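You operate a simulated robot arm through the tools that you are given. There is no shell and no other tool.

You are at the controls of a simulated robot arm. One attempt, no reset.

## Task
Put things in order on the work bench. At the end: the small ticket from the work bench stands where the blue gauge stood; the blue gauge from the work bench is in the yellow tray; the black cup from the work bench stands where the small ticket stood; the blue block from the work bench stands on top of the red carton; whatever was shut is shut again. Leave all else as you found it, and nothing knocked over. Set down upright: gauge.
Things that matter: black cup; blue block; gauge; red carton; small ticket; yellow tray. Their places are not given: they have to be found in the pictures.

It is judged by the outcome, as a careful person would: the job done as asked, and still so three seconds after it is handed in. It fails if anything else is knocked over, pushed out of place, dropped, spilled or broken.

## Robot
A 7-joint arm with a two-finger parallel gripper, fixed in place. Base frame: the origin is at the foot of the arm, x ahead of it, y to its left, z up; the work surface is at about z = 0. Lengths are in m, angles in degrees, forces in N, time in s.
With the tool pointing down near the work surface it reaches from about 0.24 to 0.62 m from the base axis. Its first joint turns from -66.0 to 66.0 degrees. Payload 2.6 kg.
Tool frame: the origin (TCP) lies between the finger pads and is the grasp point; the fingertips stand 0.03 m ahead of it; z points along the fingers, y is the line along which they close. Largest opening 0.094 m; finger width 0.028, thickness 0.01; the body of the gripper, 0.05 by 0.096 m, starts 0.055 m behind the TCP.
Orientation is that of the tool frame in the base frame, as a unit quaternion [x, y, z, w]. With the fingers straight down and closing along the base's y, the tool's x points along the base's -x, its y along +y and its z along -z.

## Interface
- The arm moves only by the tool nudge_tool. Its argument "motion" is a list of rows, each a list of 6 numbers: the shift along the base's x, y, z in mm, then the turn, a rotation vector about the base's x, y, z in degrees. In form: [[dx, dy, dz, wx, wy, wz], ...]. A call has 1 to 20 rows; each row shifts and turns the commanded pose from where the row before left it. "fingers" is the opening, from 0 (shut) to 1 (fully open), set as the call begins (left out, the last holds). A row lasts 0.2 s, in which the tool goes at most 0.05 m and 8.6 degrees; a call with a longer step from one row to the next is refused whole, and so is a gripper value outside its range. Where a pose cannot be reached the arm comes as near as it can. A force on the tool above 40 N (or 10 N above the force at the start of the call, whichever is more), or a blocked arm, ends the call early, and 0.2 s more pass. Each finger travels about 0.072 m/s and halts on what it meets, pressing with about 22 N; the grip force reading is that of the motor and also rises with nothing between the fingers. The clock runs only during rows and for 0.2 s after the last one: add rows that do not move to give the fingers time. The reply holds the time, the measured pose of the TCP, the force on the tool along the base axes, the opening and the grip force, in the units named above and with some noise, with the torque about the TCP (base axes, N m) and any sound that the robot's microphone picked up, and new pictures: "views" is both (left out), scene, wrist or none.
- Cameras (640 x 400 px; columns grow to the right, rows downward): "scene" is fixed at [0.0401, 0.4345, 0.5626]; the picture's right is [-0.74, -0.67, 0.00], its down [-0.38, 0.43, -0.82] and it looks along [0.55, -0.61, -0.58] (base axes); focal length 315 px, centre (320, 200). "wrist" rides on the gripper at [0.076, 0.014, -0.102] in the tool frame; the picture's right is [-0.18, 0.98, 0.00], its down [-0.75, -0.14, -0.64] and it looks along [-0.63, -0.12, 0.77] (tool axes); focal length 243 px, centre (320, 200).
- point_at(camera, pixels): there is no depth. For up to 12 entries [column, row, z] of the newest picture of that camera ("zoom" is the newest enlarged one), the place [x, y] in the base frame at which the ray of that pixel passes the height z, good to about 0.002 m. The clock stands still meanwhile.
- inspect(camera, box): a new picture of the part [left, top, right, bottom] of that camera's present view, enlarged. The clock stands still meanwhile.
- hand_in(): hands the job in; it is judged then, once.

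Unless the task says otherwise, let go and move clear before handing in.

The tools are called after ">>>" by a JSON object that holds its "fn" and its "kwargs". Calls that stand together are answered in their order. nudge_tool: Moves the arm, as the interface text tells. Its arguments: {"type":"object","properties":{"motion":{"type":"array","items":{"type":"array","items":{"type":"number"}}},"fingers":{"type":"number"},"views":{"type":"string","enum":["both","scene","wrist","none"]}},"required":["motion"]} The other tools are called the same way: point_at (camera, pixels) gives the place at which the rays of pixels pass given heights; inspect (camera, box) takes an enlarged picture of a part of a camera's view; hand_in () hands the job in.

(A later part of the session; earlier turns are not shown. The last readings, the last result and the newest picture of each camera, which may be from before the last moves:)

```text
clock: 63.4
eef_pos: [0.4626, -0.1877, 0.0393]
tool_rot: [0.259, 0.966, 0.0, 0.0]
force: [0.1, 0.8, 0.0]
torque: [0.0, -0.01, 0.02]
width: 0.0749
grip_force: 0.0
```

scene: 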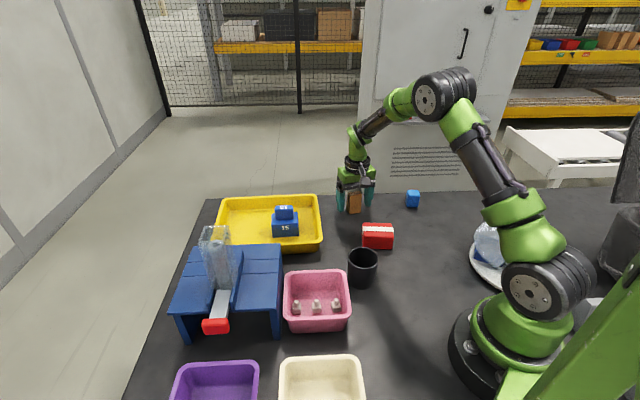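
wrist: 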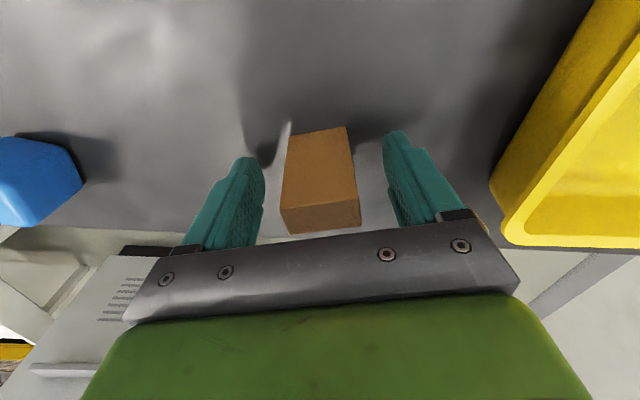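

The ticket stands freely on the gauge's old spot. I'll lift clear, then travel above the black cup near (0.30,0.025) with yaw turned to +45°.

>>> {"fn": "nudge_tool", "kwargs": {"motion": [[0, 0, 15, 0, 0, 0], [0, 0, 25, 0, 0, 0], [0, 0, 35, 0, 0, 0], [0, 0, 40, 0, 0, 0], [0, 0, 40, 0, 0, 0], [0, 0, 35, 0, 0, 0]], "views": "both"}}

>>> {"fn": "nudge_tool", "kwargs": {"motion": [[-13.5, 17.7, 0, 0, 0, 6.25], [-13.5, 17.7, 0, 0, 0, 6.25], [-13.5, 17.7, 0, 0, 0, 6.25], [-13.5, 17.7, 0, 0, 0, 6.25], [-13.5, 17.7, 0, 0, 0, 6.25], [-13.5, 17.7, 0, 0, 0, 6.25], [-13.5, 17.7, 0, 0, 0, 6.25], [-13.5, 17.7, 0, 0, 0, 6.25], [-13.5, 17.7, 0, 0, 0, 6.25], [-13.5, 17.7, 0, 0, 0, 6.25], [-13.5, 17.7, 0, 0, 0, 6.25], [-13.5, 17.7, 0, 0, 0, 6.25], [0, 0, 0, 0, 0, 0]], "fingers": 1}}

```text
clock: 64.8
eef_pos: [0.4592, -0.1864, 0.228]
tool_rot: [0.26, 0.966, 0.0, 0.0]
force: [-0.1, 0.4, 0.9]
torque: [-0.02, -0.03, -0.01]
width: 0.0751
grip_force: 0.2
```

scene: 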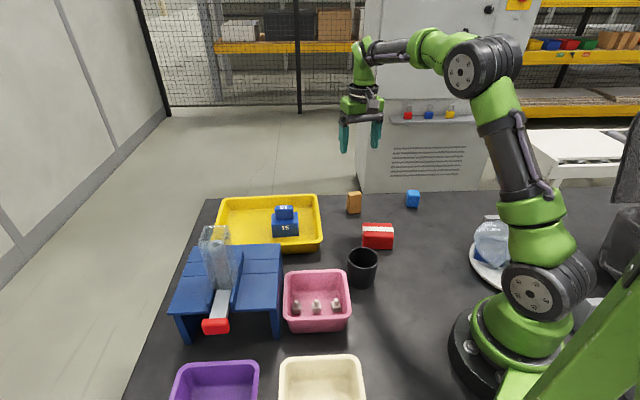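
wrist: 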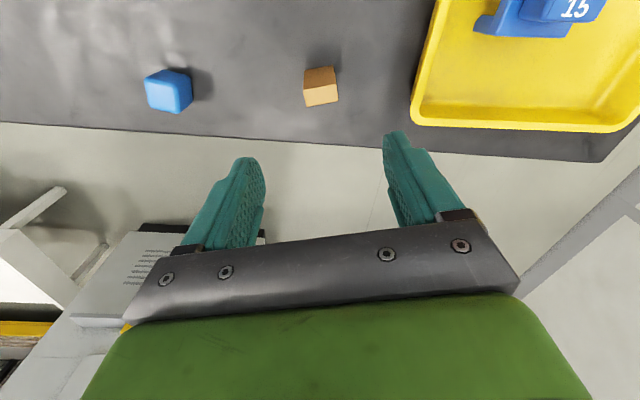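

```text
clock: 67.6
eef_pos: [0.2994, 0.0254, 0.2271]
tool_rot: [-0.383, 0.924, 0.0, -0.001]
force: [-0.4, 0.2, 0.5]
torque: [-0.01, 0.02, 0.0]
width: 0.0937
grip_force: 0.0
```

scene: 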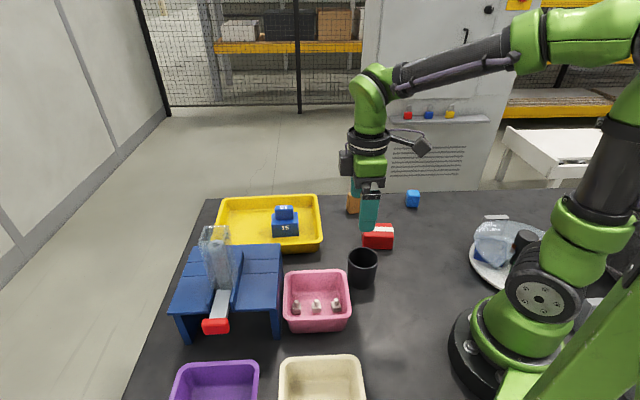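
wrist: 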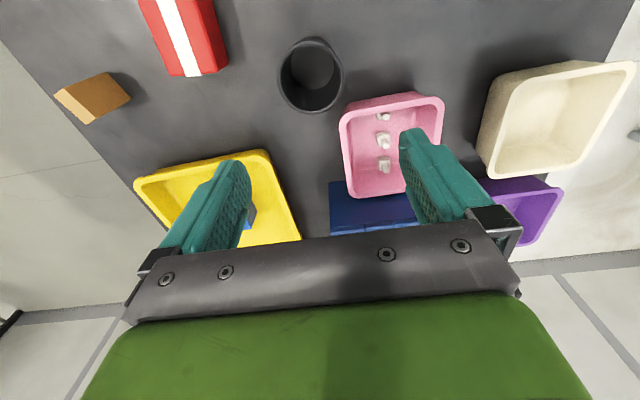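

The ticket stands at scene (354,203), the gauge's old place. The cup is at wrist (312,75); I'll enlarge it to measure rim and base.

>>> {"fn": "inspect", "kwargs": {"camera": "wrist", "box": [250, 20, 370, 130]}}

>>> {"fn": "inspect", "kwargs": {"camera": "scene", "box": [335, 235, 395, 300]}}

```text
3.64 times, centred on (310, 75) of wrist
```

zoom: 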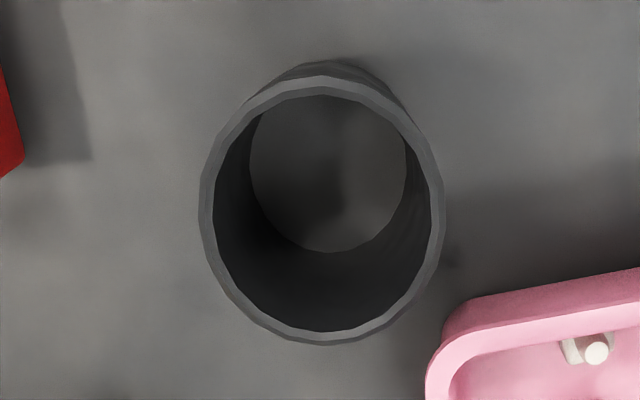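

```text
6.15 times, centred on (365, 268) of scene
```

zoom: 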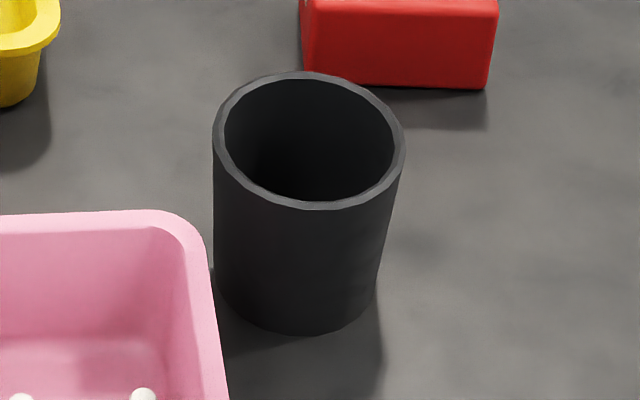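

>>> {"fn": "point_at", "kwargs": {"camera": "zoom", "pixels": [[308, 141, 0.07], [308, 141, 0.08], [308, 141, 0.09], [212, 140, 0.08], [405, 142, 0.08], [297, 275, 0.0], [215, 270, 0.0], [380, 280, 0.0], [300, 336, 0.0], [215, 235, 0.0]]}}

>>> {"fn": "point_at", "kwargs": {"camera": "wrist", "pixels": [[310.5, 77.7, 0.07], [310.5, 77.7, 0.08], [310.5, 77.7, 0.09], [276.8, 75, 0.08], [344.3, 75, 0.08], [310.5, 43, 0.08], [312, 115, 0.08], [312.5, 68, 0.003], [355, 113, 0.05], [349, 125, 0.05]]}}

```text
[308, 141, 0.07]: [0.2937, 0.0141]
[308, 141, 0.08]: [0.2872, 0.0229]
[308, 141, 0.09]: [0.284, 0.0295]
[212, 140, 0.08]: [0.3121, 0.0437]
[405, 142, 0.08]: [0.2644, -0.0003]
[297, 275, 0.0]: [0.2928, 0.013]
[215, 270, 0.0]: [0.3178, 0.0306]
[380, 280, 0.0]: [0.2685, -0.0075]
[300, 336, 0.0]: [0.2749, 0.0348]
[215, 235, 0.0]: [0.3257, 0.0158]
```

```text
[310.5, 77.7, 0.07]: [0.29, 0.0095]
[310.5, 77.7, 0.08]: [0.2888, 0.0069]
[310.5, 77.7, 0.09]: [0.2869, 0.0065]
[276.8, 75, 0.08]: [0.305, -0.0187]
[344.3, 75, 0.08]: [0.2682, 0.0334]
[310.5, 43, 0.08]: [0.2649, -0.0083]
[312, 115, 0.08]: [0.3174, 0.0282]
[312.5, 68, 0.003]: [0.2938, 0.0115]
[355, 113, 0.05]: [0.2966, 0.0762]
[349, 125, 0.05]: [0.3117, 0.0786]
```

The cup centre is about (0.293,0.0115), height ≈0.068, diameter ≈0.066; the tray and carton leave room for the fingers along the 135° line. I'll shift over it and descend to z≈0.13 first.

>>> {"fn": "nudge_tool", "kwargs": {"motion": [[-3.2, -7, -20, 0, 0, 0], [-3.2, -7, -25, 0, 0, 0], [0, 0, -25, 0, 0, 0], [0, 0, -25, 0, 0, 0], [0, 0, 0, 0, 0, 0]]}}

>>> {"fn": "inspect", "kwargs": {"camera": "wrist", "box": [220, 40, 420, 200]}}

```text
clock: 68.8
eef_pos: [0.2933, 0.0141, 0.1328]
tool_rot: [-0.382, 0.924, 0.0, 0.0]
force: [-0.6, 0.1, -0.2]
torque: [0.02, 0.02, 0.0]
width: 0.0936
grip_force: 0.0
```

scene: 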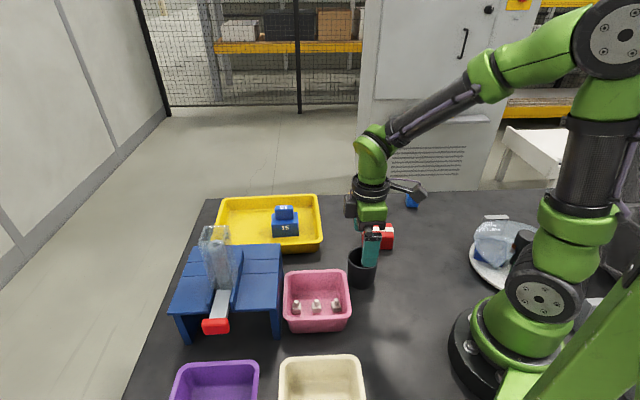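
wrist: 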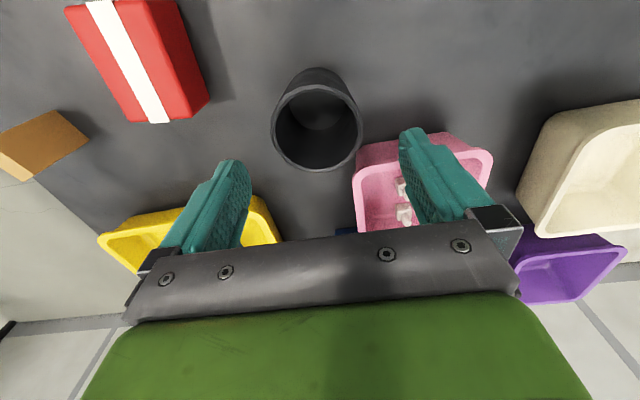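

```text
2.50 times, centred on (320, 120) of wrist
```

zoom: 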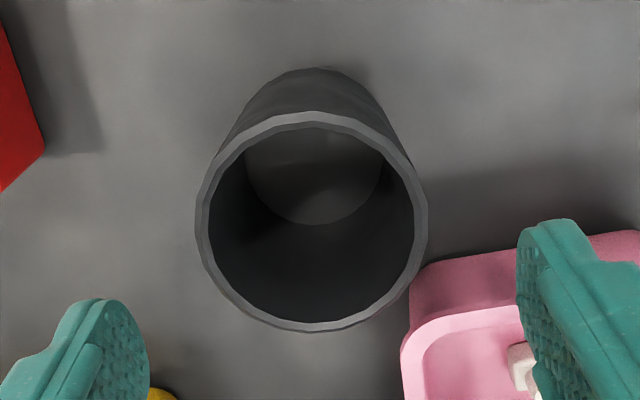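

>>> {"fn": "point_at", "kwargs": {"camera": "zoom", "pixels": [[196, 222, 0.068], [427, 215, 0.068], [310, 112, 0.068], [312, 332, 0.068], [312, 160, 0.003], [407, 360, 0.05], [148, 330, 0.103], [517, 255, 0.103]]}}

```text
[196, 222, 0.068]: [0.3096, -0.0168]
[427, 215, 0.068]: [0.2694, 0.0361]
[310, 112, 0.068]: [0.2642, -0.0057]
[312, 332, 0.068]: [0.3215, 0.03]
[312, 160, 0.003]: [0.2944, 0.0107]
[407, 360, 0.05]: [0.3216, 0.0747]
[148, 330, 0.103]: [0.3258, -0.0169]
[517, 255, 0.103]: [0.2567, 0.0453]
```

The rim spans 0.066 and its centre (0.291,0.011) is about 3 mm off in y from the finger midpoint. I'll correct -3 mm in y and lower 88 mm around the cup.

>>> {"fn": "nudge_tool", "kwargs": {"motion": [[0, -3, -10, 0, 0, 0], [0, 0, -18, 0, 0, 0], [0, 0, -20, 0, 0, 0], [0, 0, -20, 0, 0, 0], [0, 0, -18, 0, 0, 0], [0, 0, 0, 0, 0, 0]]}}

```text
clock: 70.2
eef_pos: [0.2957, 0.01, 0.0485]
tool_rot: [-0.382, 0.924, 0.0, 0.0]
force: [0.5, -0.7, -0.2]
torque: [0.01, -0.02, -0.01]
width: 0.0941
grip_force: 0.1
```

scene: 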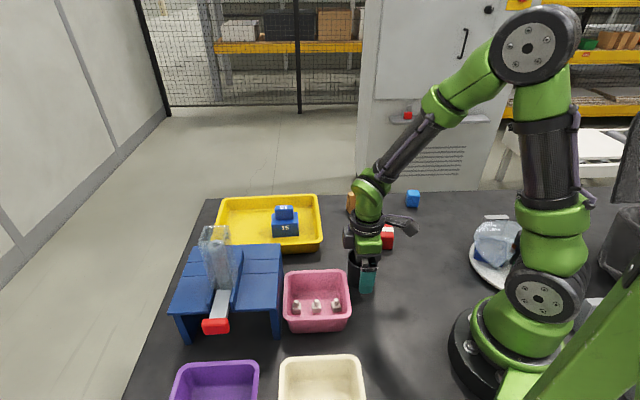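
wrist: 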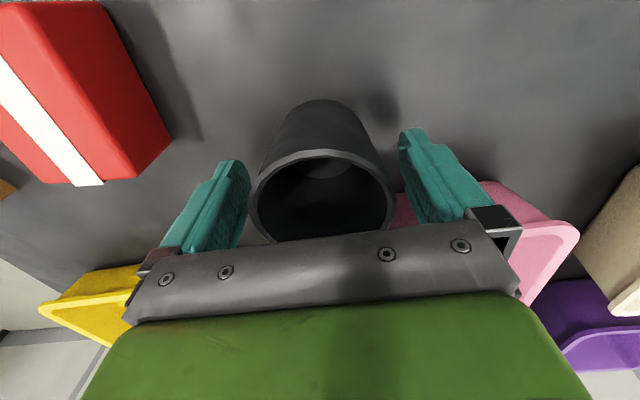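

The fingers straddle the cup without contact. I'll lower 5 mm more and close.

>>> {"fn": "nudge_tool", "kwargs": {"motion": [[0, 0, -5, 0, 0, 0], [0, 0, 0, 0, 0, 0]], "views": "none"}}

>>> {"fn": "nudge_tool", "kwargs": {"motion": [[0, 0, 0, 0, 0, 0], [0, 0, 0, 0, 0, 0], [0, 0, 0, 0, 0, 0], [0, 0, 0, 0, 0, 0]], "fingers": 0, "views": "wrist"}}

```text
clock: 70.8
eef_pos: [0.2953, 0.0092, 0.0443]
tool_rot: [-0.382, 0.924, 0.0, 0.0]
force: [0.4, -0.6, -0.2]
torque: [-0.01, 0.0, -0.02]
width: 0.0942
grip_force: 0.1
```

```text
clock: 71.8
eef_pos: [0.295, 0.0087, 0.0444]
tool_rot: [-0.382, 0.924, 0.0, 0.0]
force: [-0.1, -0.2, -0.3]
torque: [0.0, -0.03, 0.0]
width: 0.0678
grip_force: 22.2
```

wrist: 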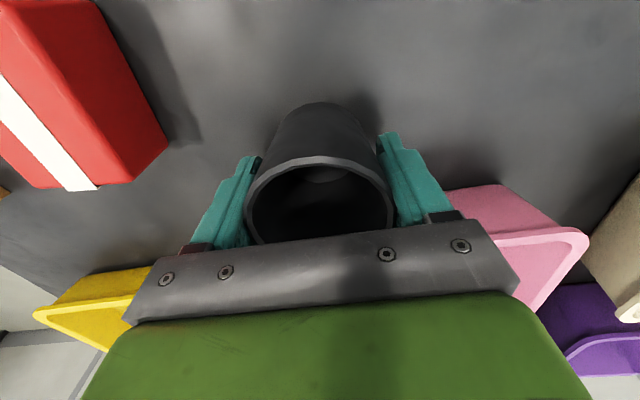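

Gripped at width 0.0678 with 22 N. I'll test-lift 25 mm.

>>> {"fn": "nudge_tool", "kwargs": {"motion": [[0, 0, 5, 0, 0, 0], [0, 0, 10, 0, 0, 0], [0, 0, 10, 0, 0, 0], [0, 0, 0, 0, 0, 0]]}}

```text
clock: 72.8
eef_pos: [0.2955, 0.0091, 0.0679]
tool_rot: [-0.382, 0.924, -0.001, 0.0]
force: [-0.3, 0.8, -1.1]
torque: [0.01, -0.03, 0.0]
width: 0.0677
grip_force: 22.4
```

scene: 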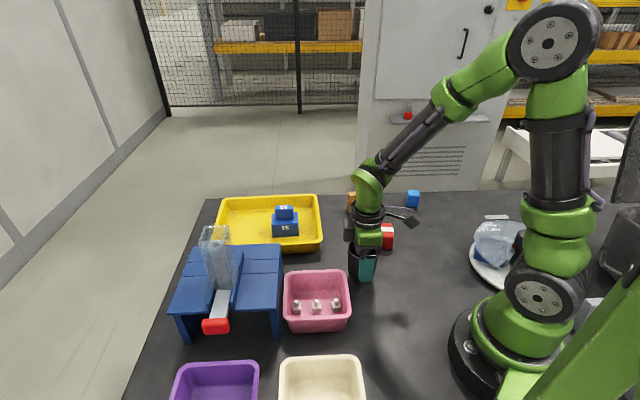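
wrist: 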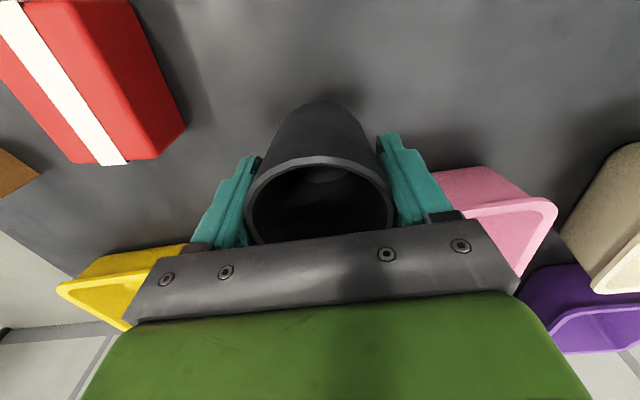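

The cup is lifted level and steady. I'll raise it 100 mm and carry it (-30.5,-253.5) mm to the ticket's former spot.

>>> {"fn": "nudge_tool", "kwargs": {"motion": [[0, 0, 15, 0, 0, 0], [0, 0, 20, 0, 0, 0], [0, 0, 20, 0, 0, 0], [0, 0, 20, 0, 0, 0], [0, -5, 15, 0, 0, 0], [-2, -12, 5, 0, 0, 0], [-2.2, -18, 0, 0, 0, 0], [-2.2, -18, 0, 0, 0, 0], [-2.2, -18, 0, 0, 0, 0], [-2.2, -18, 0, 0, 0, 0], [-2.2, -18, 0, 0, 0, 0], [-2.2, -18, 0, 0, 0, 0], [-2.2, -18, 0, 0, 0, 0], [-2.2, -18, 0, 0, 0, 0], [-2.2, -18, 0, 0, 0, 0], [-2.2, -18, 0, 0, 0, 0], [-2.2, -18, 0, 0, 0, 0], [-2.2, -18, 0, 0, 0, 0], [-2, -15, 0, 0, 0, 0], [0, -5.5, 0, 0, 0, 0]]}}

```text
clock: 77.0
eef_pos: [0.2632, -0.2455, 0.1624]
tool_rot: [-0.381, 0.924, 0.0, 0.0]
force: [0.2, -0.2, 0.0]
torque: [0.04, 0.03, 0.0]
width: 0.0676
grip_force: 21.9
```

scene: 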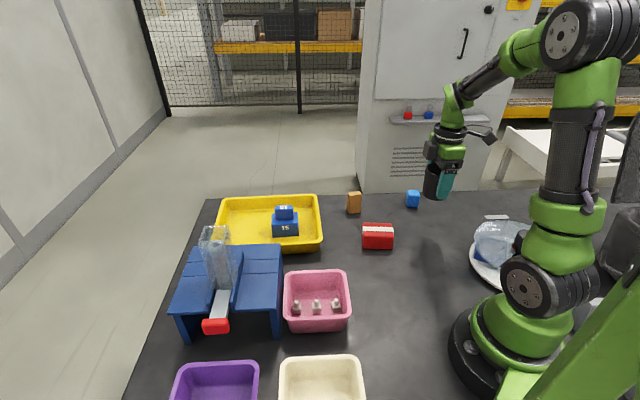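
wrist: 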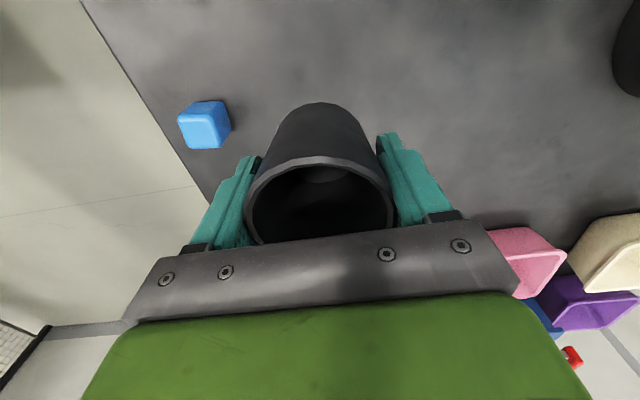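

The cup is over the spot (TCP 0.263,-0.2455). I'll lower it to just above the bench.

>>> {"fn": "nudge_tool", "kwargs": {"motion": [[0.5, 0.5, -18, 0, 0, 0], [0, 0.5, -22, 0, 0, 0], [0, 0, -22, 0, 0, 0], [0, 0, -20, 0, 0, 0], [0, 0, -16, 0, 0, 0], [0, 0, -12, 0, 0, 0], [0, 0, 0, 0, 0, 0]]}}

```text
clock: 78.6
eef_pos: [0.2641, -0.2454, 0.0509]
tool_rot: [-0.382, 0.924, 0.0, 0.0]
force: [0.8, -0.3, -0.1]
torque: [0.03, 0.0, 0.01]
width: 0.0677
grip_force: 22.3
```

scene: 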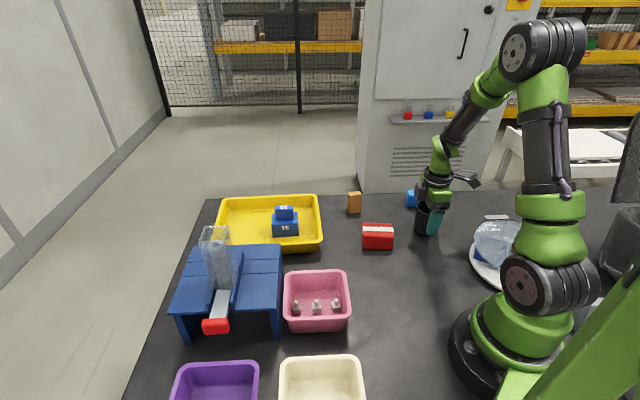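
wrist: 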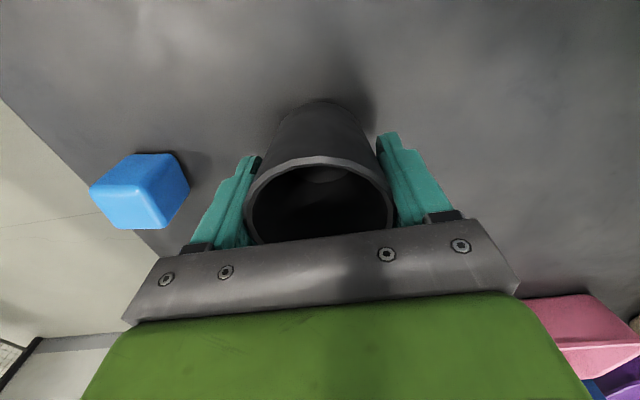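

The blue cube (140,190) is beyond the left finger with room to open. I'll step down to contact.

>>> {"fn": "nudge_tool", "kwargs": {"motion": [[0, 0, -2, 0, 0, 0], [0, 0, -2, 0, 0, 0], [0, 0, 0, 0, 0, 0]], "views": "none"}}

>>> {"fn": "nudge_tool", "kwargs": {"motion": [[0, 0, -1.2, 0, 0, 0], [0, 0, 0, 0, 0, 0]], "views": "none"}}

>>> {"fn": "nudge_tool", "kwargs": {"motion": [[0, 0, -1, 0, 0, 0], [0, 0, 0, 0, 0, 0]], "views": "none"}}

```text
clock: 79.4
eef_pos: [0.2646, -0.2446, 0.0477]
tool_rot: [-0.383, 0.924, 0.0, 0.0]
force: [-0.3, 0.3, -0.8]
torque: [0.0, -0.02, 0.01]
width: 0.0679
grip_force: 22.1
```

```text
clock: 80.0
eef_pos: [0.2647, -0.2444, 0.0467]
tool_rot: [-0.381, 0.924, 0.0, 0.0]
force: [-0.1, 0.7, -0.1]
torque: [-0.04, -0.01, 0.02]
width: 0.0676
grip_force: 21.7
```

```text
clock: 80.6
eef_pos: [0.2656, -0.2444, 0.0461]
tool_rot: [-0.382, 0.924, 0.001, 0.0]
force: [0.5, 0.2, -0.4]
torque: [0.02, -0.01, 0.01]
width: 0.0677
grip_force: 22.3
```

>>> {"fn": "nudge_tool", "kwargs": {"motion": [[0, 0, -1, 0, 0, 0], [0, 0, 0, 0, 0, 0]], "views": "none"}}

>>> {"fn": "nudge_tool", "kwargs": {"motion": [[0, 0, -1, 0, 0, 0], [0, 0, 0, 0, 0, 0]], "views": "none"}}

```text
clock: 81.2
eef_pos: [0.2634, -0.2444, 0.0461]
tool_rot: [-0.382, 0.924, 0.0, 0.0]
force: [-1.2, -0.4, -0.4]
torque: [-0.01, 0.02, -0.01]
width: 0.0676
grip_force: 22.0
```

```text
clock: 81.8
eef_pos: [0.2642, -0.2438, 0.0441]
tool_rot: [-0.383, 0.924, 0.0, 0.001]
force: [0.5, 0.5, -0.5]
torque: [0.0, 0.03, 0.0]
width: 0.0677
grip_force: 22.3
```

The height equals the grasp height but no contact force yet; another small step should touch.

>>> {"fn": "nudge_tool", "kwargs": {"motion": [[0, 0, -0.8, 0, 0, 0], [0, 0, 0, 0, 0, 0]], "views": "none"}}

>>> {"fn": "nudge_tool", "kwargs": {"motion": [[0, 0, -0.8, 0, 0, 0], [0, 0, 0, 0, 0, 0]], "views": "none"}}

```text
clock: 82.4
eef_pos: [0.2635, -0.2435, 0.0433]
tool_rot: [-0.382, 0.924, 0.0, 0.0]
force: [0.3, -0.4, 0.2]
torque: [-0.01, -0.01, 0.02]
width: 0.0677
grip_force: 22.5
```

```text
clock: 83.0
eef_pos: [0.2635, -0.244, 0.0429]
tool_rot: [-0.382, 0.924, -0.001, 0.0]
force: [-3.1, 3.6, 16.2]
torque: [0.07, -0.06, -0.03]
width: 0.0678
grip_force: 21.2
```

Contact (16 N at z≈0.043): the cup stands on the bench at (0.2635,-0.244). I'll ease up slightly and open.

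>>> {"fn": "nudge_tool", "kwargs": {"motion": [[0, 0, 0.7, 0, 0, 0], [0, 0, 0, 0, 0, 0]], "views": "none"}}

>>> {"fn": "nudge_tool", "kwargs": {"motion": [[0, 0, 0, 0, 0, 0], [0, 0, 0, 0, 0, 0], [0, 0, 0, 0, 0, 0]], "fingers": 0.95, "views": "both"}}

```text
clock: 83.6
eef_pos: [0.2653, -0.2448, 0.0441]
tool_rot: [-0.381, 0.924, -0.001, 0.0]
force: [1.2, -1.1, 5.9]
torque: [-0.14, -0.18, -0.02]
width: 0.0678
grip_force: 22.2
```

```text
clock: 84.4
eef_pos: [0.2634, -0.2447, 0.0431]
tool_rot: [-0.382, 0.924, 0.0, 0.0]
force: [0.2, 0.0, -0.2]
torque: [0.04, -0.02, -0.01]
width: 0.0895
grip_force: 0.1
```

scene: 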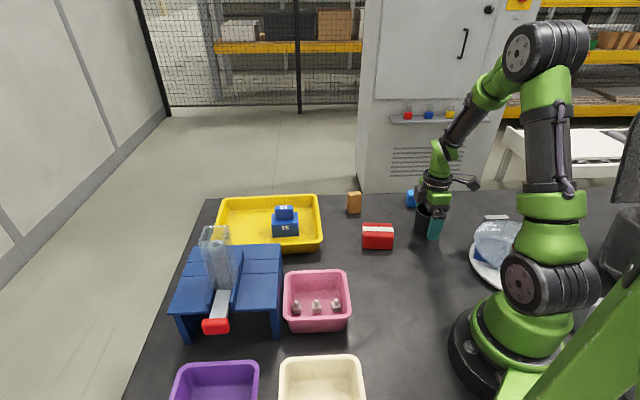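
wrist: 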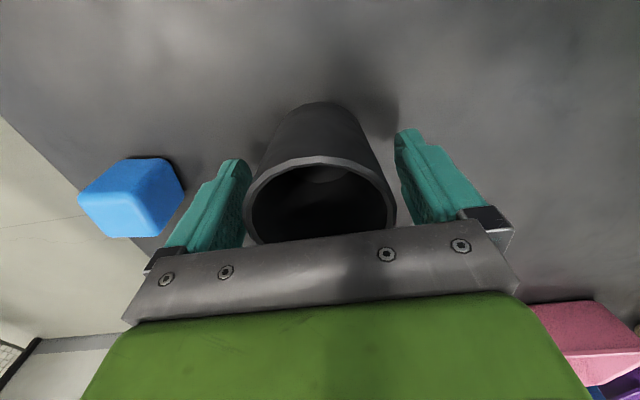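

The cup is free and upright. I'll lift straight up, then move over toward the blue block near (0.355,-0.345) for a look.

>>> {"fn": "nudge_tool", "kwargs": {"motion": [[0, 0, 12, 0, 0, 0], [0, 0, 22, 0, 0, 0], [0, 0, 30, 0, 0, 0], [0, 0, 35, 0, 0, 0], [0, 0, 35, 0, 0, 0], [0, 0, 30, 0, 0, 0], [0, 0, 0, 0, 0, 0]]}}

>>> {"fn": "nudge_tool", "kwargs": {"motion": [[15, -16, 0, 0, 0, 0], [15, -16, 0, 0, 0, 0], [15, -16, 0, 0, 0, 0], [15, -16, 0, 0, 0, 0], [15, -16, 0, 0, 0, 0], [15, -16, 0, 0, 0, 0], [0, 0, 0, 0, 0, 0]]}}

>>> {"fn": "inspect", "kwargs": {"camera": "wrist", "box": [250, 30, 390, 150]}}

```text
clock: 86.0
eef_pos: [0.2646, -0.2471, 0.2087]
tool_rot: [-0.382, 0.924, 0.0, 0.0]
force: [0.2, 0.1, -0.2]
torque: [0.02, 0.04, -0.01]
width: 0.0892
grip_force: 0.0
```

scene: 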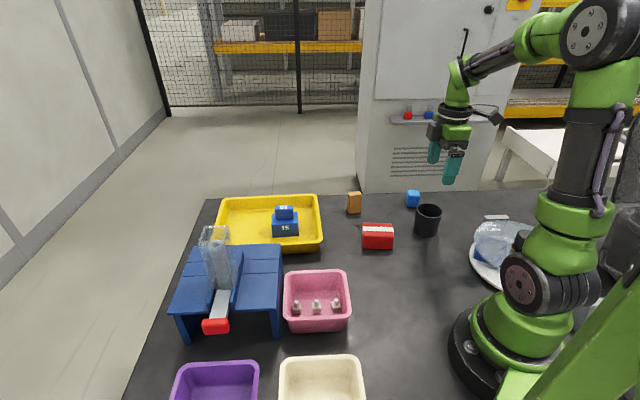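
wrist: 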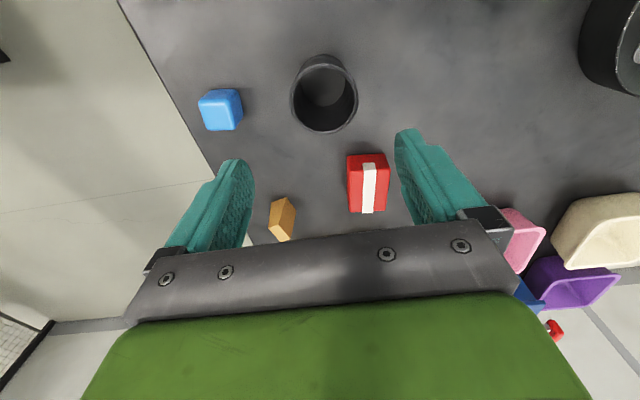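

```text
clock: 87.6
eef_pos: [0.3543, -0.3412, 0.2093]
tool_rot: [-0.382, 0.924, 0.0, -0.001]
force: [0.7, -0.4, -0.7]
torque: [0.0, 0.01, 0.01]
width: 0.0894
grip_force: 0.1
```

scene: 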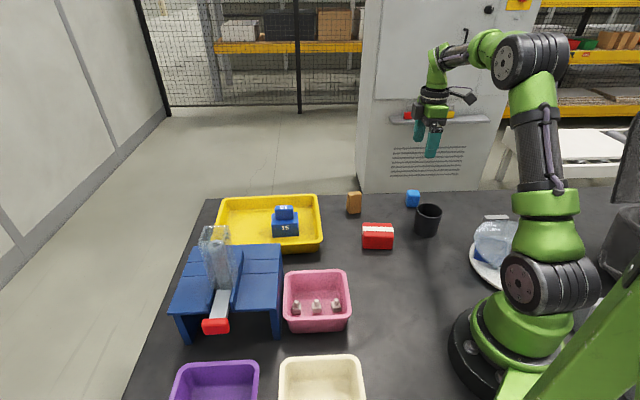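
wrist: 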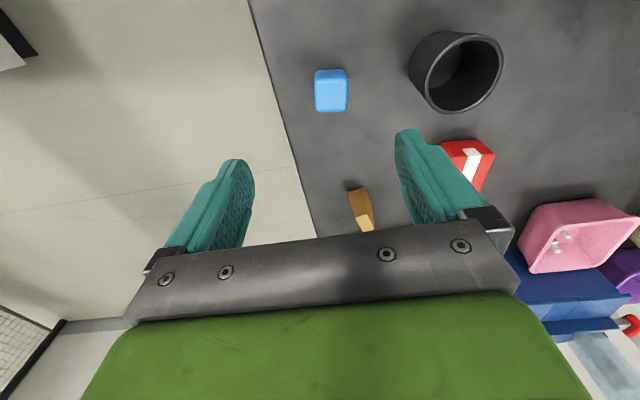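

```text
3.33 times, centred on (320, 90) of wrist
```

zoom: 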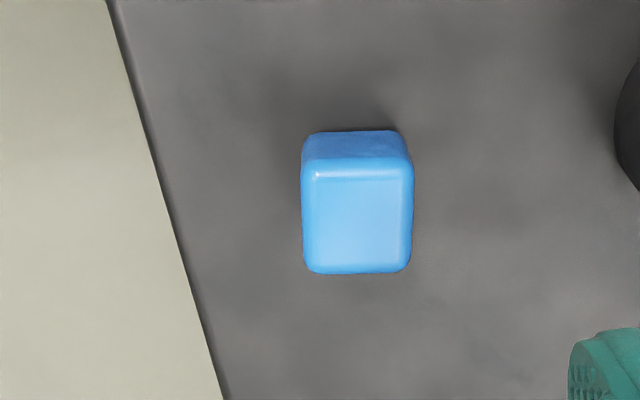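

The cube appears at (332,90) with edges along the camera axes (about 34°/124° in the base frame). I'll measure it from both cameras.

>>> {"fn": "point_at", "kwargs": {"camera": "zoom", "pixels": [[302, 168, 0.035], [413, 166, 0.035], [411, 272, 0.035], [305, 272, 0.035], [302, 168, 0.04], [413, 166, 0.04], [411, 272, 0.04], [305, 272, 0.04], [305, 133, 0.0], [400, 130, 0.0]]}}

>>> {"fn": "point_at", "kwargs": {"camera": "scene", "pixels": [[406.3, 195.4, 0.035], [420.1, 195.4, 0.035], [407.9, 189.6, 0.035], [419, 189.7, 0.035], [406.3, 195.4, 0.04], [420.1, 195.4, 0.04], [407.9, 189.6, 0.04], [419, 189.7, 0.04], [406, 206, 0.0], [417.7, 206.6, 0.0]]}}

>>> {"fn": "inspect", "kwargs": {"camera": "scene", "box": [345, 180, 445, 260]}}

```text
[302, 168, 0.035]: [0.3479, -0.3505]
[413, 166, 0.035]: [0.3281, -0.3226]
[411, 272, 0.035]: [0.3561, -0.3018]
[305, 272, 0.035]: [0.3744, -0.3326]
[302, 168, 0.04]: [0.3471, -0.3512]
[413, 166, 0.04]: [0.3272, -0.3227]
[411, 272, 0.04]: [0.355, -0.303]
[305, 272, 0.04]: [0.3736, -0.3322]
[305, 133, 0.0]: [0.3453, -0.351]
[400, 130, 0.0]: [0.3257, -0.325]
```

```text
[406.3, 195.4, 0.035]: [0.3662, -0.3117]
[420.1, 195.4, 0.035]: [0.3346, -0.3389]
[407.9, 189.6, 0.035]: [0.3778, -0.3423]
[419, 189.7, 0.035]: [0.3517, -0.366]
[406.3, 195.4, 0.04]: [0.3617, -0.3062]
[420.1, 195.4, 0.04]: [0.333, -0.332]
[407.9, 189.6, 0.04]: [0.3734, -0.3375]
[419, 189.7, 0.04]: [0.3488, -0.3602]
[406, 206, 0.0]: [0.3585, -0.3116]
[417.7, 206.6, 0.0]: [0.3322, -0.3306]
```

```text
5.00 times, centred on (395, 220) of scene
```

zoom: 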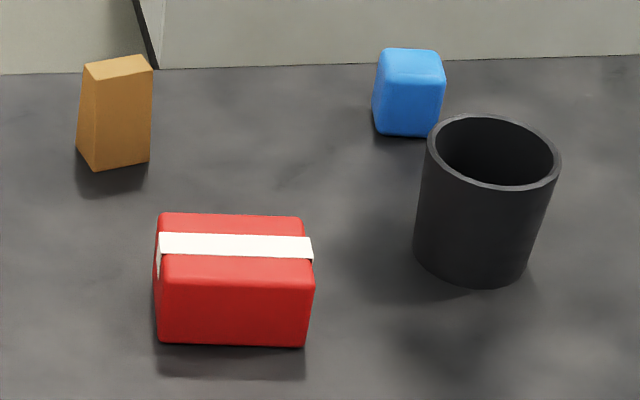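

The cube's centre is about (0.350,-0.328), sides ≈0.036, edges at 35.5°/125.5°, height ≈0.04. I'll turn -9.5°, shift over it and descend to z≈0.12 with fingers narrowed to 0.07.

>>> {"fn": "nudge_tool", "kwargs": {"motion": [[-1.4, 4.4, -22, 0, 0, -3.2], [-1.4, 4.4, -22, 0, 0, -3.2], [-1.5, 4.4, -22, 0, 0, -3.1], [0, 0, -22, 0, 0, 0], [0, 0, 0, 0, 0, 0]], "fingers": 0.72}}

>>> {"fn": "inspect", "kwargs": {"camera": "wrist", "box": [250, 50, 400, 180]}}

```text
clock: 88.8
eef_pos: [0.3503, -0.33, 0.1198]
tool_rot: [-0.305, 0.952, 0.001, 0.001]
force: [-0.1, -0.4, -0.4]
torque: [0.03, -0.01, 0.02]
width: 0.0676
grip_force: 0.0
```

scene: 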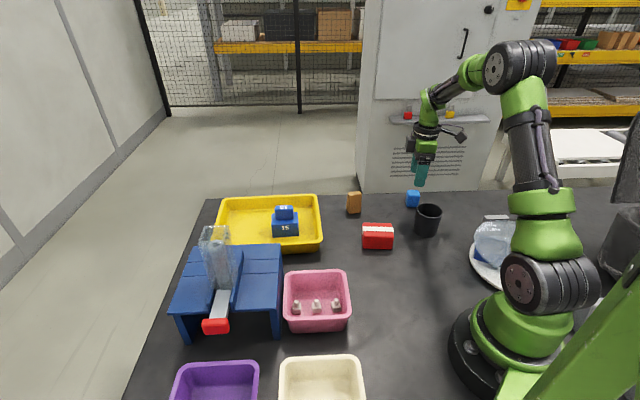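
wrist: 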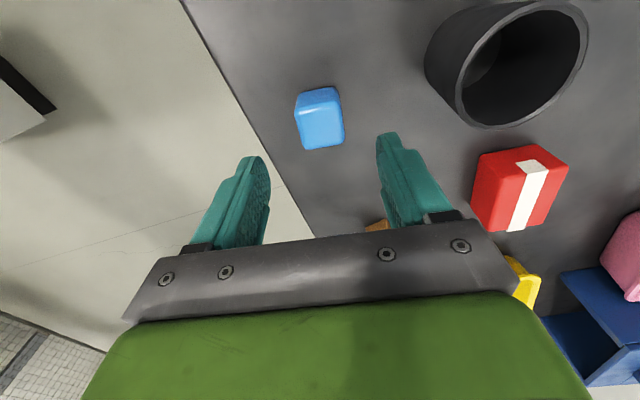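

```text
3.08 times, centred on (325, 115) of wrist
```

zoom: 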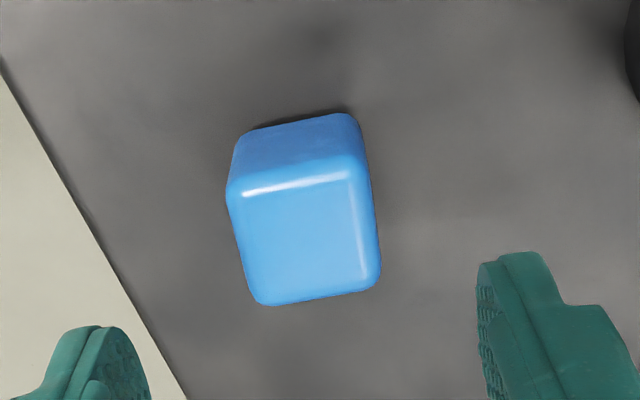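

>>> {"fn": "point_at", "kwargs": {"camera": "zoom", "pixels": [[228, 195, 0.042], [362, 160, 0.042], [381, 283, 0.042], [258, 305, 0.042], [236, 140, 0.0], [352, 113, 0.0]]}}

>>> {"fn": "inspect", "kwargs": {"camera": "wrist", "box": [460, 130, 580, 240]}}

```text
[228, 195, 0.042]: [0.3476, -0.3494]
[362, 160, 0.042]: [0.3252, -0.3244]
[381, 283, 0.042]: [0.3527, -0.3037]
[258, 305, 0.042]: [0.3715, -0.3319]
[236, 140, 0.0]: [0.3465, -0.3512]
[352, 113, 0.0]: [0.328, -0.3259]
```

```text
3.64 times, centred on (520, 185) of wrist
```

zoom: 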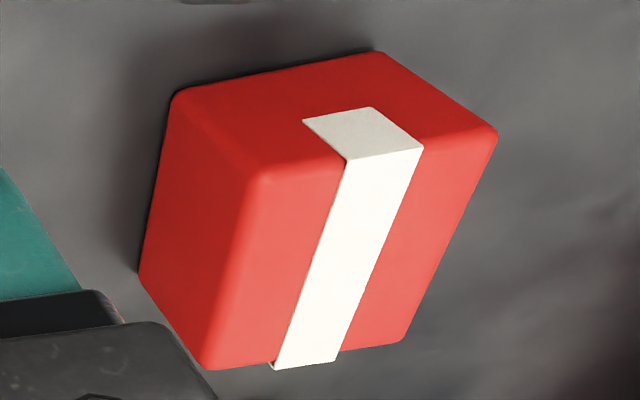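

The cube centre is (0.349,-0.3275); I'll correct -1/+2.5 mm and lower to z≈0.037 around it.

>>> {"fn": "nudge_tool", "kwargs": {"motion": [[-1, 2.5, -20, 0, 0, 0], [0, 0, -24, 0, 0, 0], [0, 0, -22, 0, 0, 0], [0, 0, -16, 0, 0, 0], [0, 0, 0, 0, 0, 0]]}}

```text
clock: 90.0
eef_pos: [0.3509, -0.3247, 0.0366]
tool_rot: [-0.304, 0.953, 0.0, 0.0]
force: [-0.5, 0.3, 0.0]
torque: [-0.01, 0.02, -0.02]
width: 0.0677
grip_force: 0.1
```

scene: 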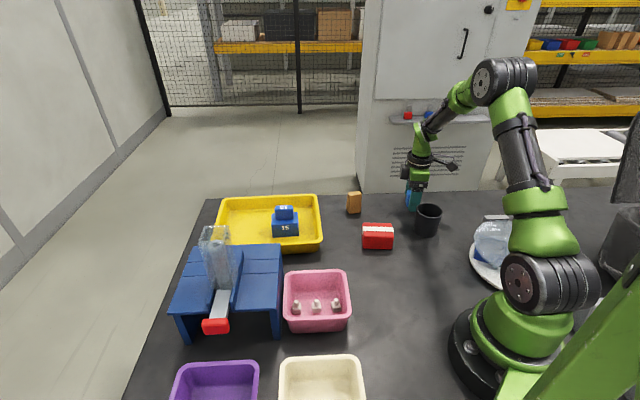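
wrist: 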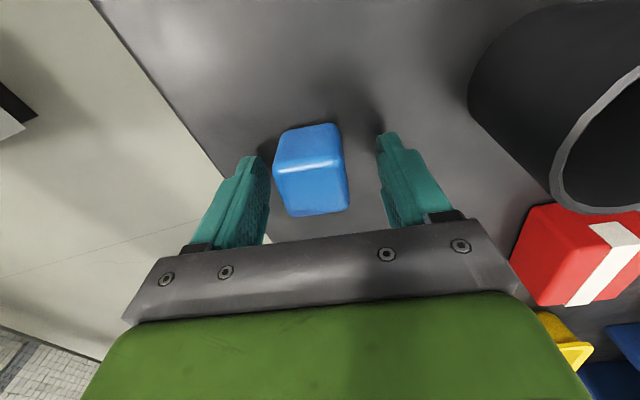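

The cube stands between the fingers, slightly nearer the left one. I'll close and then test-lift.

>>> {"fn": "nudge_tool", "kwargs": {"motion": [[0, -1.5, 0, 0, 0, 0], [0, 0, 0, 0, 0, 0], [0, 0, 0, 0, 0, 0], [0, 0, 0, 0, 0, 0], [0, 0, 0, 0, 0, 0]], "fingers": 0, "views": "wrist"}}

>>> {"fn": "nudge_tool", "kwargs": {"motion": [[0, 0, 5, 0, 0, 0], [0, 0, 10, 0, 0, 0], [0, 0, 10, 0, 0, 0], [0, 0, 0, 0, 0, 0]]}}

```text
clock: 91.2
eef_pos: [0.3505, -0.3242, 0.0378]
tool_rot: [-0.304, 0.953, -0.001, -0.001]
force: [0.8, 0.4, 0.6]
torque: [0.0, 0.02, 0.01]
width: 0.0396
grip_force: 21.7
```

wrist: 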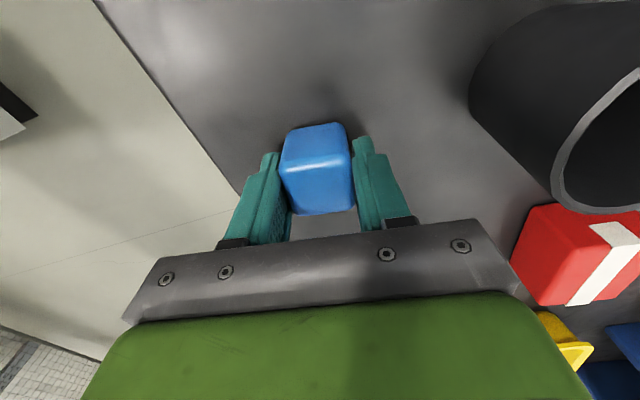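

```text
clock: 92.2
eef_pos: [0.3494, -0.3256, 0.0639]
tool_rot: [-0.304, 0.953, 0.0, 0.001]
force: [-1.0, 0.3, -1.2]
torque: [-0.03, 0.0, 0.03]
width: 0.0399
grip_force: 21.4
```

scene: 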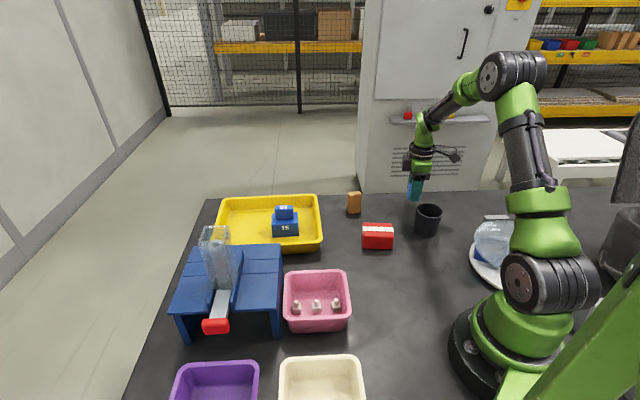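
wrist: 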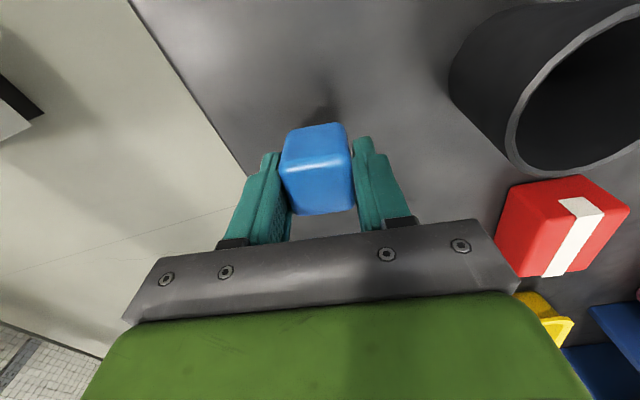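

The cube is held (width 0.040, so a 40 mm cube) and lifts steadily. I'll raise it and move to (0.375,-0.085), z≈0.18, from where the wrist camera can see the carton beneath.

>>> {"fn": "nudge_tool", "kwargs": {"motion": [[0, 0, 18, 0, 0, 0], [0, 0, 24, 0, 0, 0], [0, 0, 24, 0, 0, 0], [0, 0, 24, 0, 0, 0], [0, 0, 20, 0, 0, 0], [1, 8, 6, 0, 0, 0], [2, 16, 0, 0, 0, 0], [2, 20, 0, 0, 0, 0], [2, 20, 0, 0, 0, 0], [2, 20, 0, 0, 0, 0], [2, 20, 0, 0, 0, 0], [2, 20, 0, 0, 0, 0], [2, 20, 0, 0, 0, 0], [2, 20, 0, 0, 0, 0], [2, 20, 0, 0, 0, 0], [2, 20, 0, 0, 0, 0], [2, 20, 0, 0, 0, 0], [2, 16, 0, 0, 0, 0], [0, 0, 0, 0, 0, 0]]}}

>>> {"fn": "inspect", "kwargs": {"camera": "wrist", "box": [240, 0, 420, 130]}}

>>> {"fn": "inspect", "kwargs": {"camera": "scene", "box": [350, 210, 405, 260]}}

```text
clock: 96.2
eef_pos: [0.3715, -0.0852, 0.1781]
tool_rot: [-0.305, 0.952, 0.001, 0.001]
force: [-0.4, 0.0, 0.0]
torque: [0.0, -0.05, -0.01]
width: 0.0398
grip_force: 22.3
```

scene: 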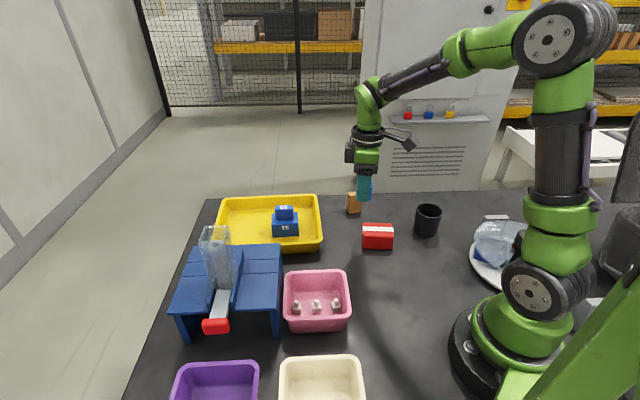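
wrist: 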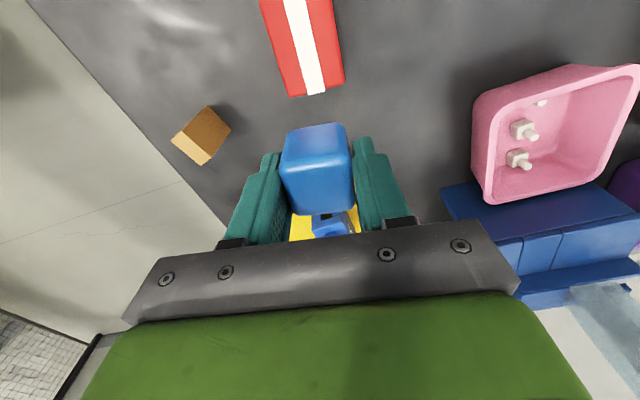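

```text
3.08 times, centred on (330, 65) of wrist
```

zoom: 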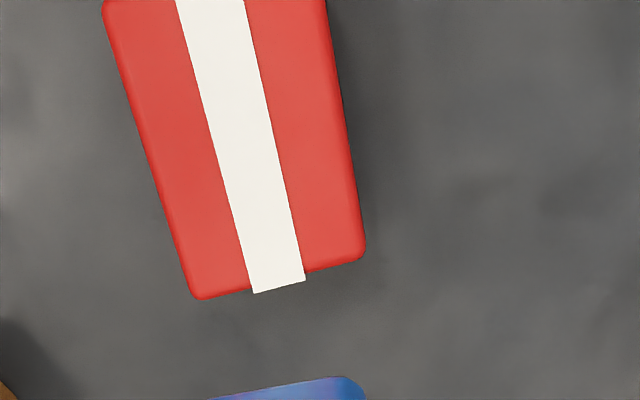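

```text
8.00 times, centred on (378, 235) of scene
```

zoom: 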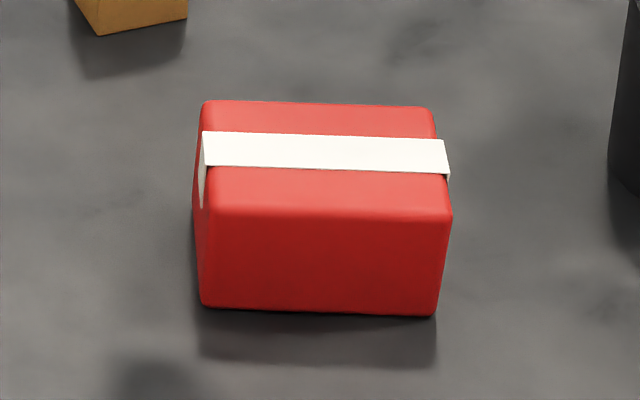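

The carton is at the top edge of the wrist view (303,45), partly cut off. I'll back the tool off by (-24,-17) mm to get it wholly in view.

>>> {"fn": "nudge_tool", "kwargs": {"motion": [[-12, -8.5, 0, 0, 0, 0], [-12, -8.5, 0, 0, 0, 0], [0, 0, 0, 0, 0, 0]], "views": "wrist"}}

>>> {"fn": "inspect", "kwargs": {"camera": "wrist", "box": [230, 0, 410, 135]}}

```text
clock: 97.0
eef_pos: [0.3498, -0.1038, 0.1767]
tool_rot: [-0.304, 0.953, 0.0, 0.0]
force: [0.8, -0.2, -0.3]
torque: [-0.01, -0.02, 0.0]
width: 0.0397
grip_force: 22.1
```

wrist: 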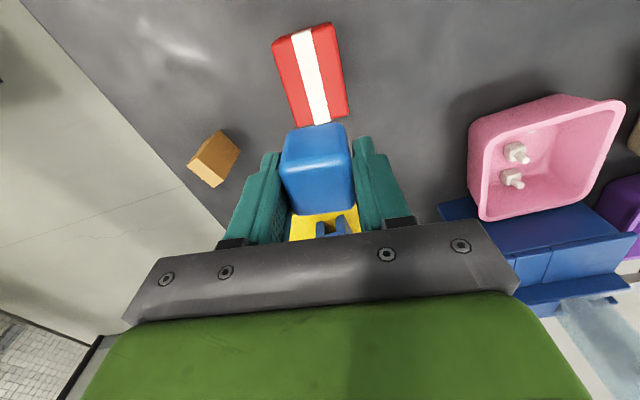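

```text
2.96 times, centred on (320, 68) of wrist
```

zoom: 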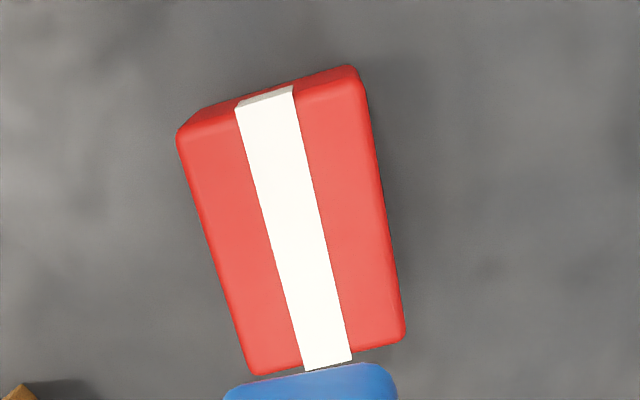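

The carton top is fully in view. I'll triangulate the centre and corners of its top face from both cameras.

>>> {"fn": "point_at", "kwargs": {"camera": "zoom", "pixels": [[300, 242, 0.04], [300, 242, 0.05], [300, 242, 0.06], [178, 130, 0.05], [362, 78, 0.05], [405, 338, 0.05], [250, 375, 0.05]]}}

>>> {"fn": "point_at", "kwargs": {"camera": "scene", "pixels": [[378.25, 229.4, 0.04], [378.25, 229.4, 0.05], [378.25, 229.4, 0.06], [363.4, 222.5, 0.05], [392.4, 223.5, 0.05], [394.5, 236.9, 0.05], [363.6, 236, 0.05], [363, 248, 0.0], [392.5, 249.5, 0.0]]}}

```text
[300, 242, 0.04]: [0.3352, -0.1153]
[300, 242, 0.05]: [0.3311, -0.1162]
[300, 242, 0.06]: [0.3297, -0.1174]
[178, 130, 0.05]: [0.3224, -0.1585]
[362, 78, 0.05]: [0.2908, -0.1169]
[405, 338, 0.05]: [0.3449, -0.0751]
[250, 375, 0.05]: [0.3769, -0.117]
```

```text
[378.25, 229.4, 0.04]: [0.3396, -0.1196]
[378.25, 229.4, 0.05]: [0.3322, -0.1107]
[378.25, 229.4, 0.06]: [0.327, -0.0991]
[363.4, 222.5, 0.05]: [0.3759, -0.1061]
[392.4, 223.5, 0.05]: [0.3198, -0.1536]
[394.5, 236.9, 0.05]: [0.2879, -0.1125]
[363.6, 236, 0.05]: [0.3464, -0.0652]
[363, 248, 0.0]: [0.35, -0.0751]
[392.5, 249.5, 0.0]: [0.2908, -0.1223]
```

Both views agree: carton top z≈0.046, centre (0.333,-0.116), long axis ≈37.5°. I'll check how the held cube sits relative to the TCP.

>>> {"fn": "inspect", "kwargs": {"camera": "wrist", "box": [250, 110, 390, 230]}}

```text
3.33 times, centred on (320, 170) of wrist
```

zoom: 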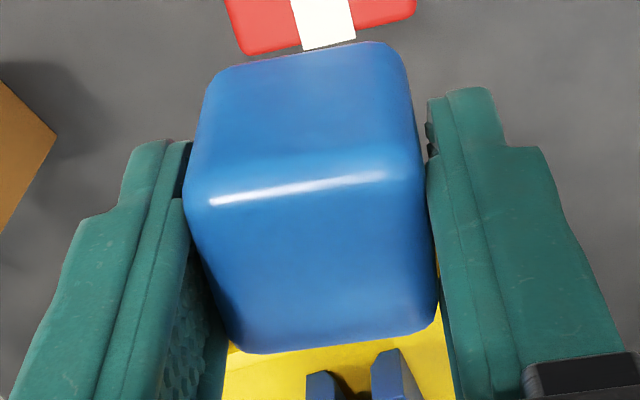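

>>> {"fn": "point_at", "kwargs": {"camera": "zoom", "pixels": [[190, 192, 0.18], [420, 155, 0.18], [437, 315, 0.18], [240, 352, 0.18], [325, 255, 0.18], [215, 72, 0.14], [395, 45, 0.14]]}}

```text
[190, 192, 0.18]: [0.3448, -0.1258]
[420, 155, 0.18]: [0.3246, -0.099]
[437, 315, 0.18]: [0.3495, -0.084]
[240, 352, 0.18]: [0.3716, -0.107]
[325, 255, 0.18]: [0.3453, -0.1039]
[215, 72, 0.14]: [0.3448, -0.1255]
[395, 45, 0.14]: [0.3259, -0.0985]
```

The cube's centre is about 2 mm from the TCP, at (0.348,-0.104). I'll shift (-14.6,-12) mm, turn +2°, and lower to about 10 mm above the carton top.

>>> {"fn": "nudge_tool", "kwargs": {"motion": [[-7.3, -6, -5, 0, 0, 1], [-7.3, -6, -10, 0, 0, 1], [0, 0, -18, 0, 0, 0], [0, 0, -20, 0, 0, 0], [0, 0, -18, 0, 0, 0], [0, 0, -10, 0, 0, 0], [0, 0, 0, 0, 0, 0]]}}

>>> {"fn": "inspect", "kwargs": {"camera": "scene", "box": [340, 190, 415, 260]}}

```text
clock: 98.6
eef_pos: [0.3342, -0.1161, 0.0971]
tool_rot: [-0.32, 0.947, 0.0, 0.0]
force: [0.5, -0.3, -1.5]
torque: [0.01, -0.01, -0.01]
width: 0.0398
grip_force: 22.1
```

scene: 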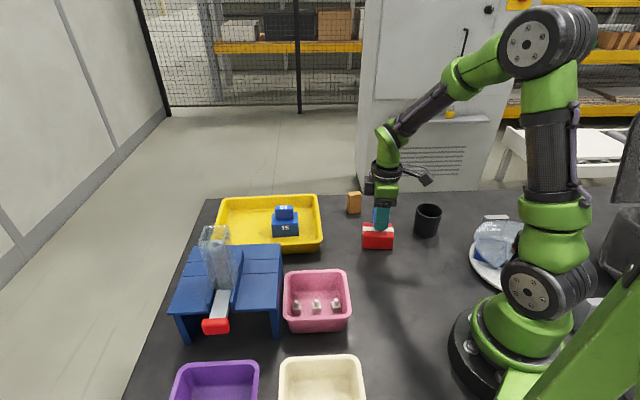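
wrist: 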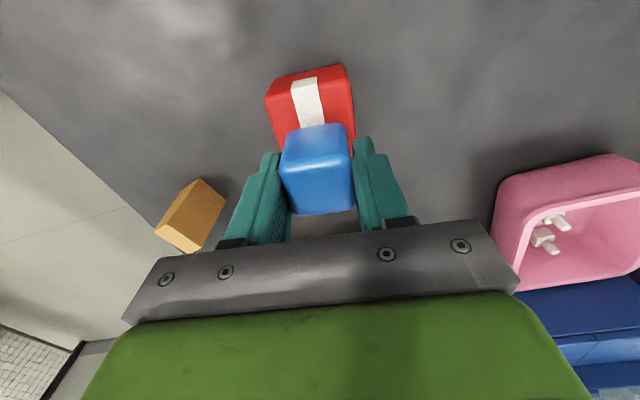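

```text
5.71 times, centred on (378, 225) of scene
```

zoom: 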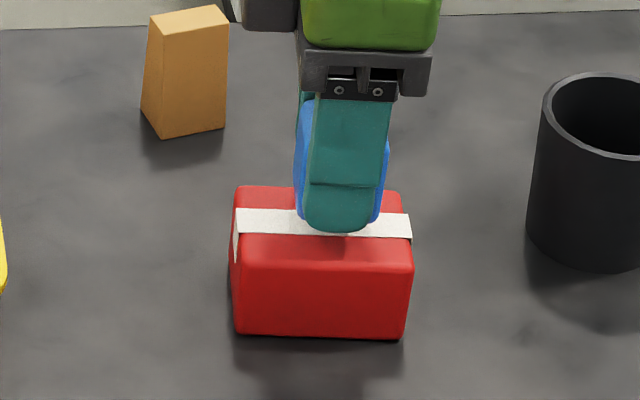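

The cube hangs about 14 mm above the carton. I'll check its centring along the carton's length in an enlarged wrist view before lowering.

>>> {"fn": "inspect", "kwargs": {"camera": "wrist", "box": [250, 50, 370, 220]}}

```text
2.35 times, centred on (310, 135) of wrist
```

zoom: 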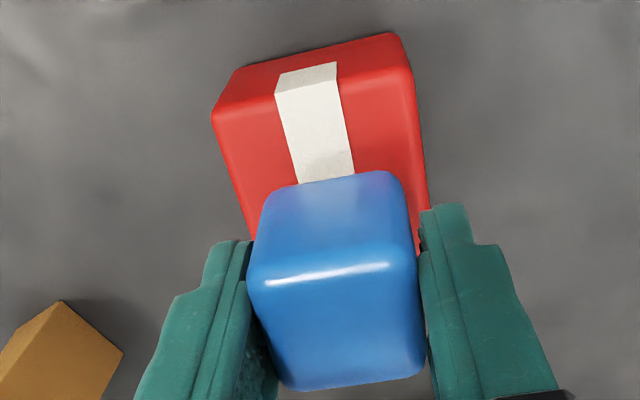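

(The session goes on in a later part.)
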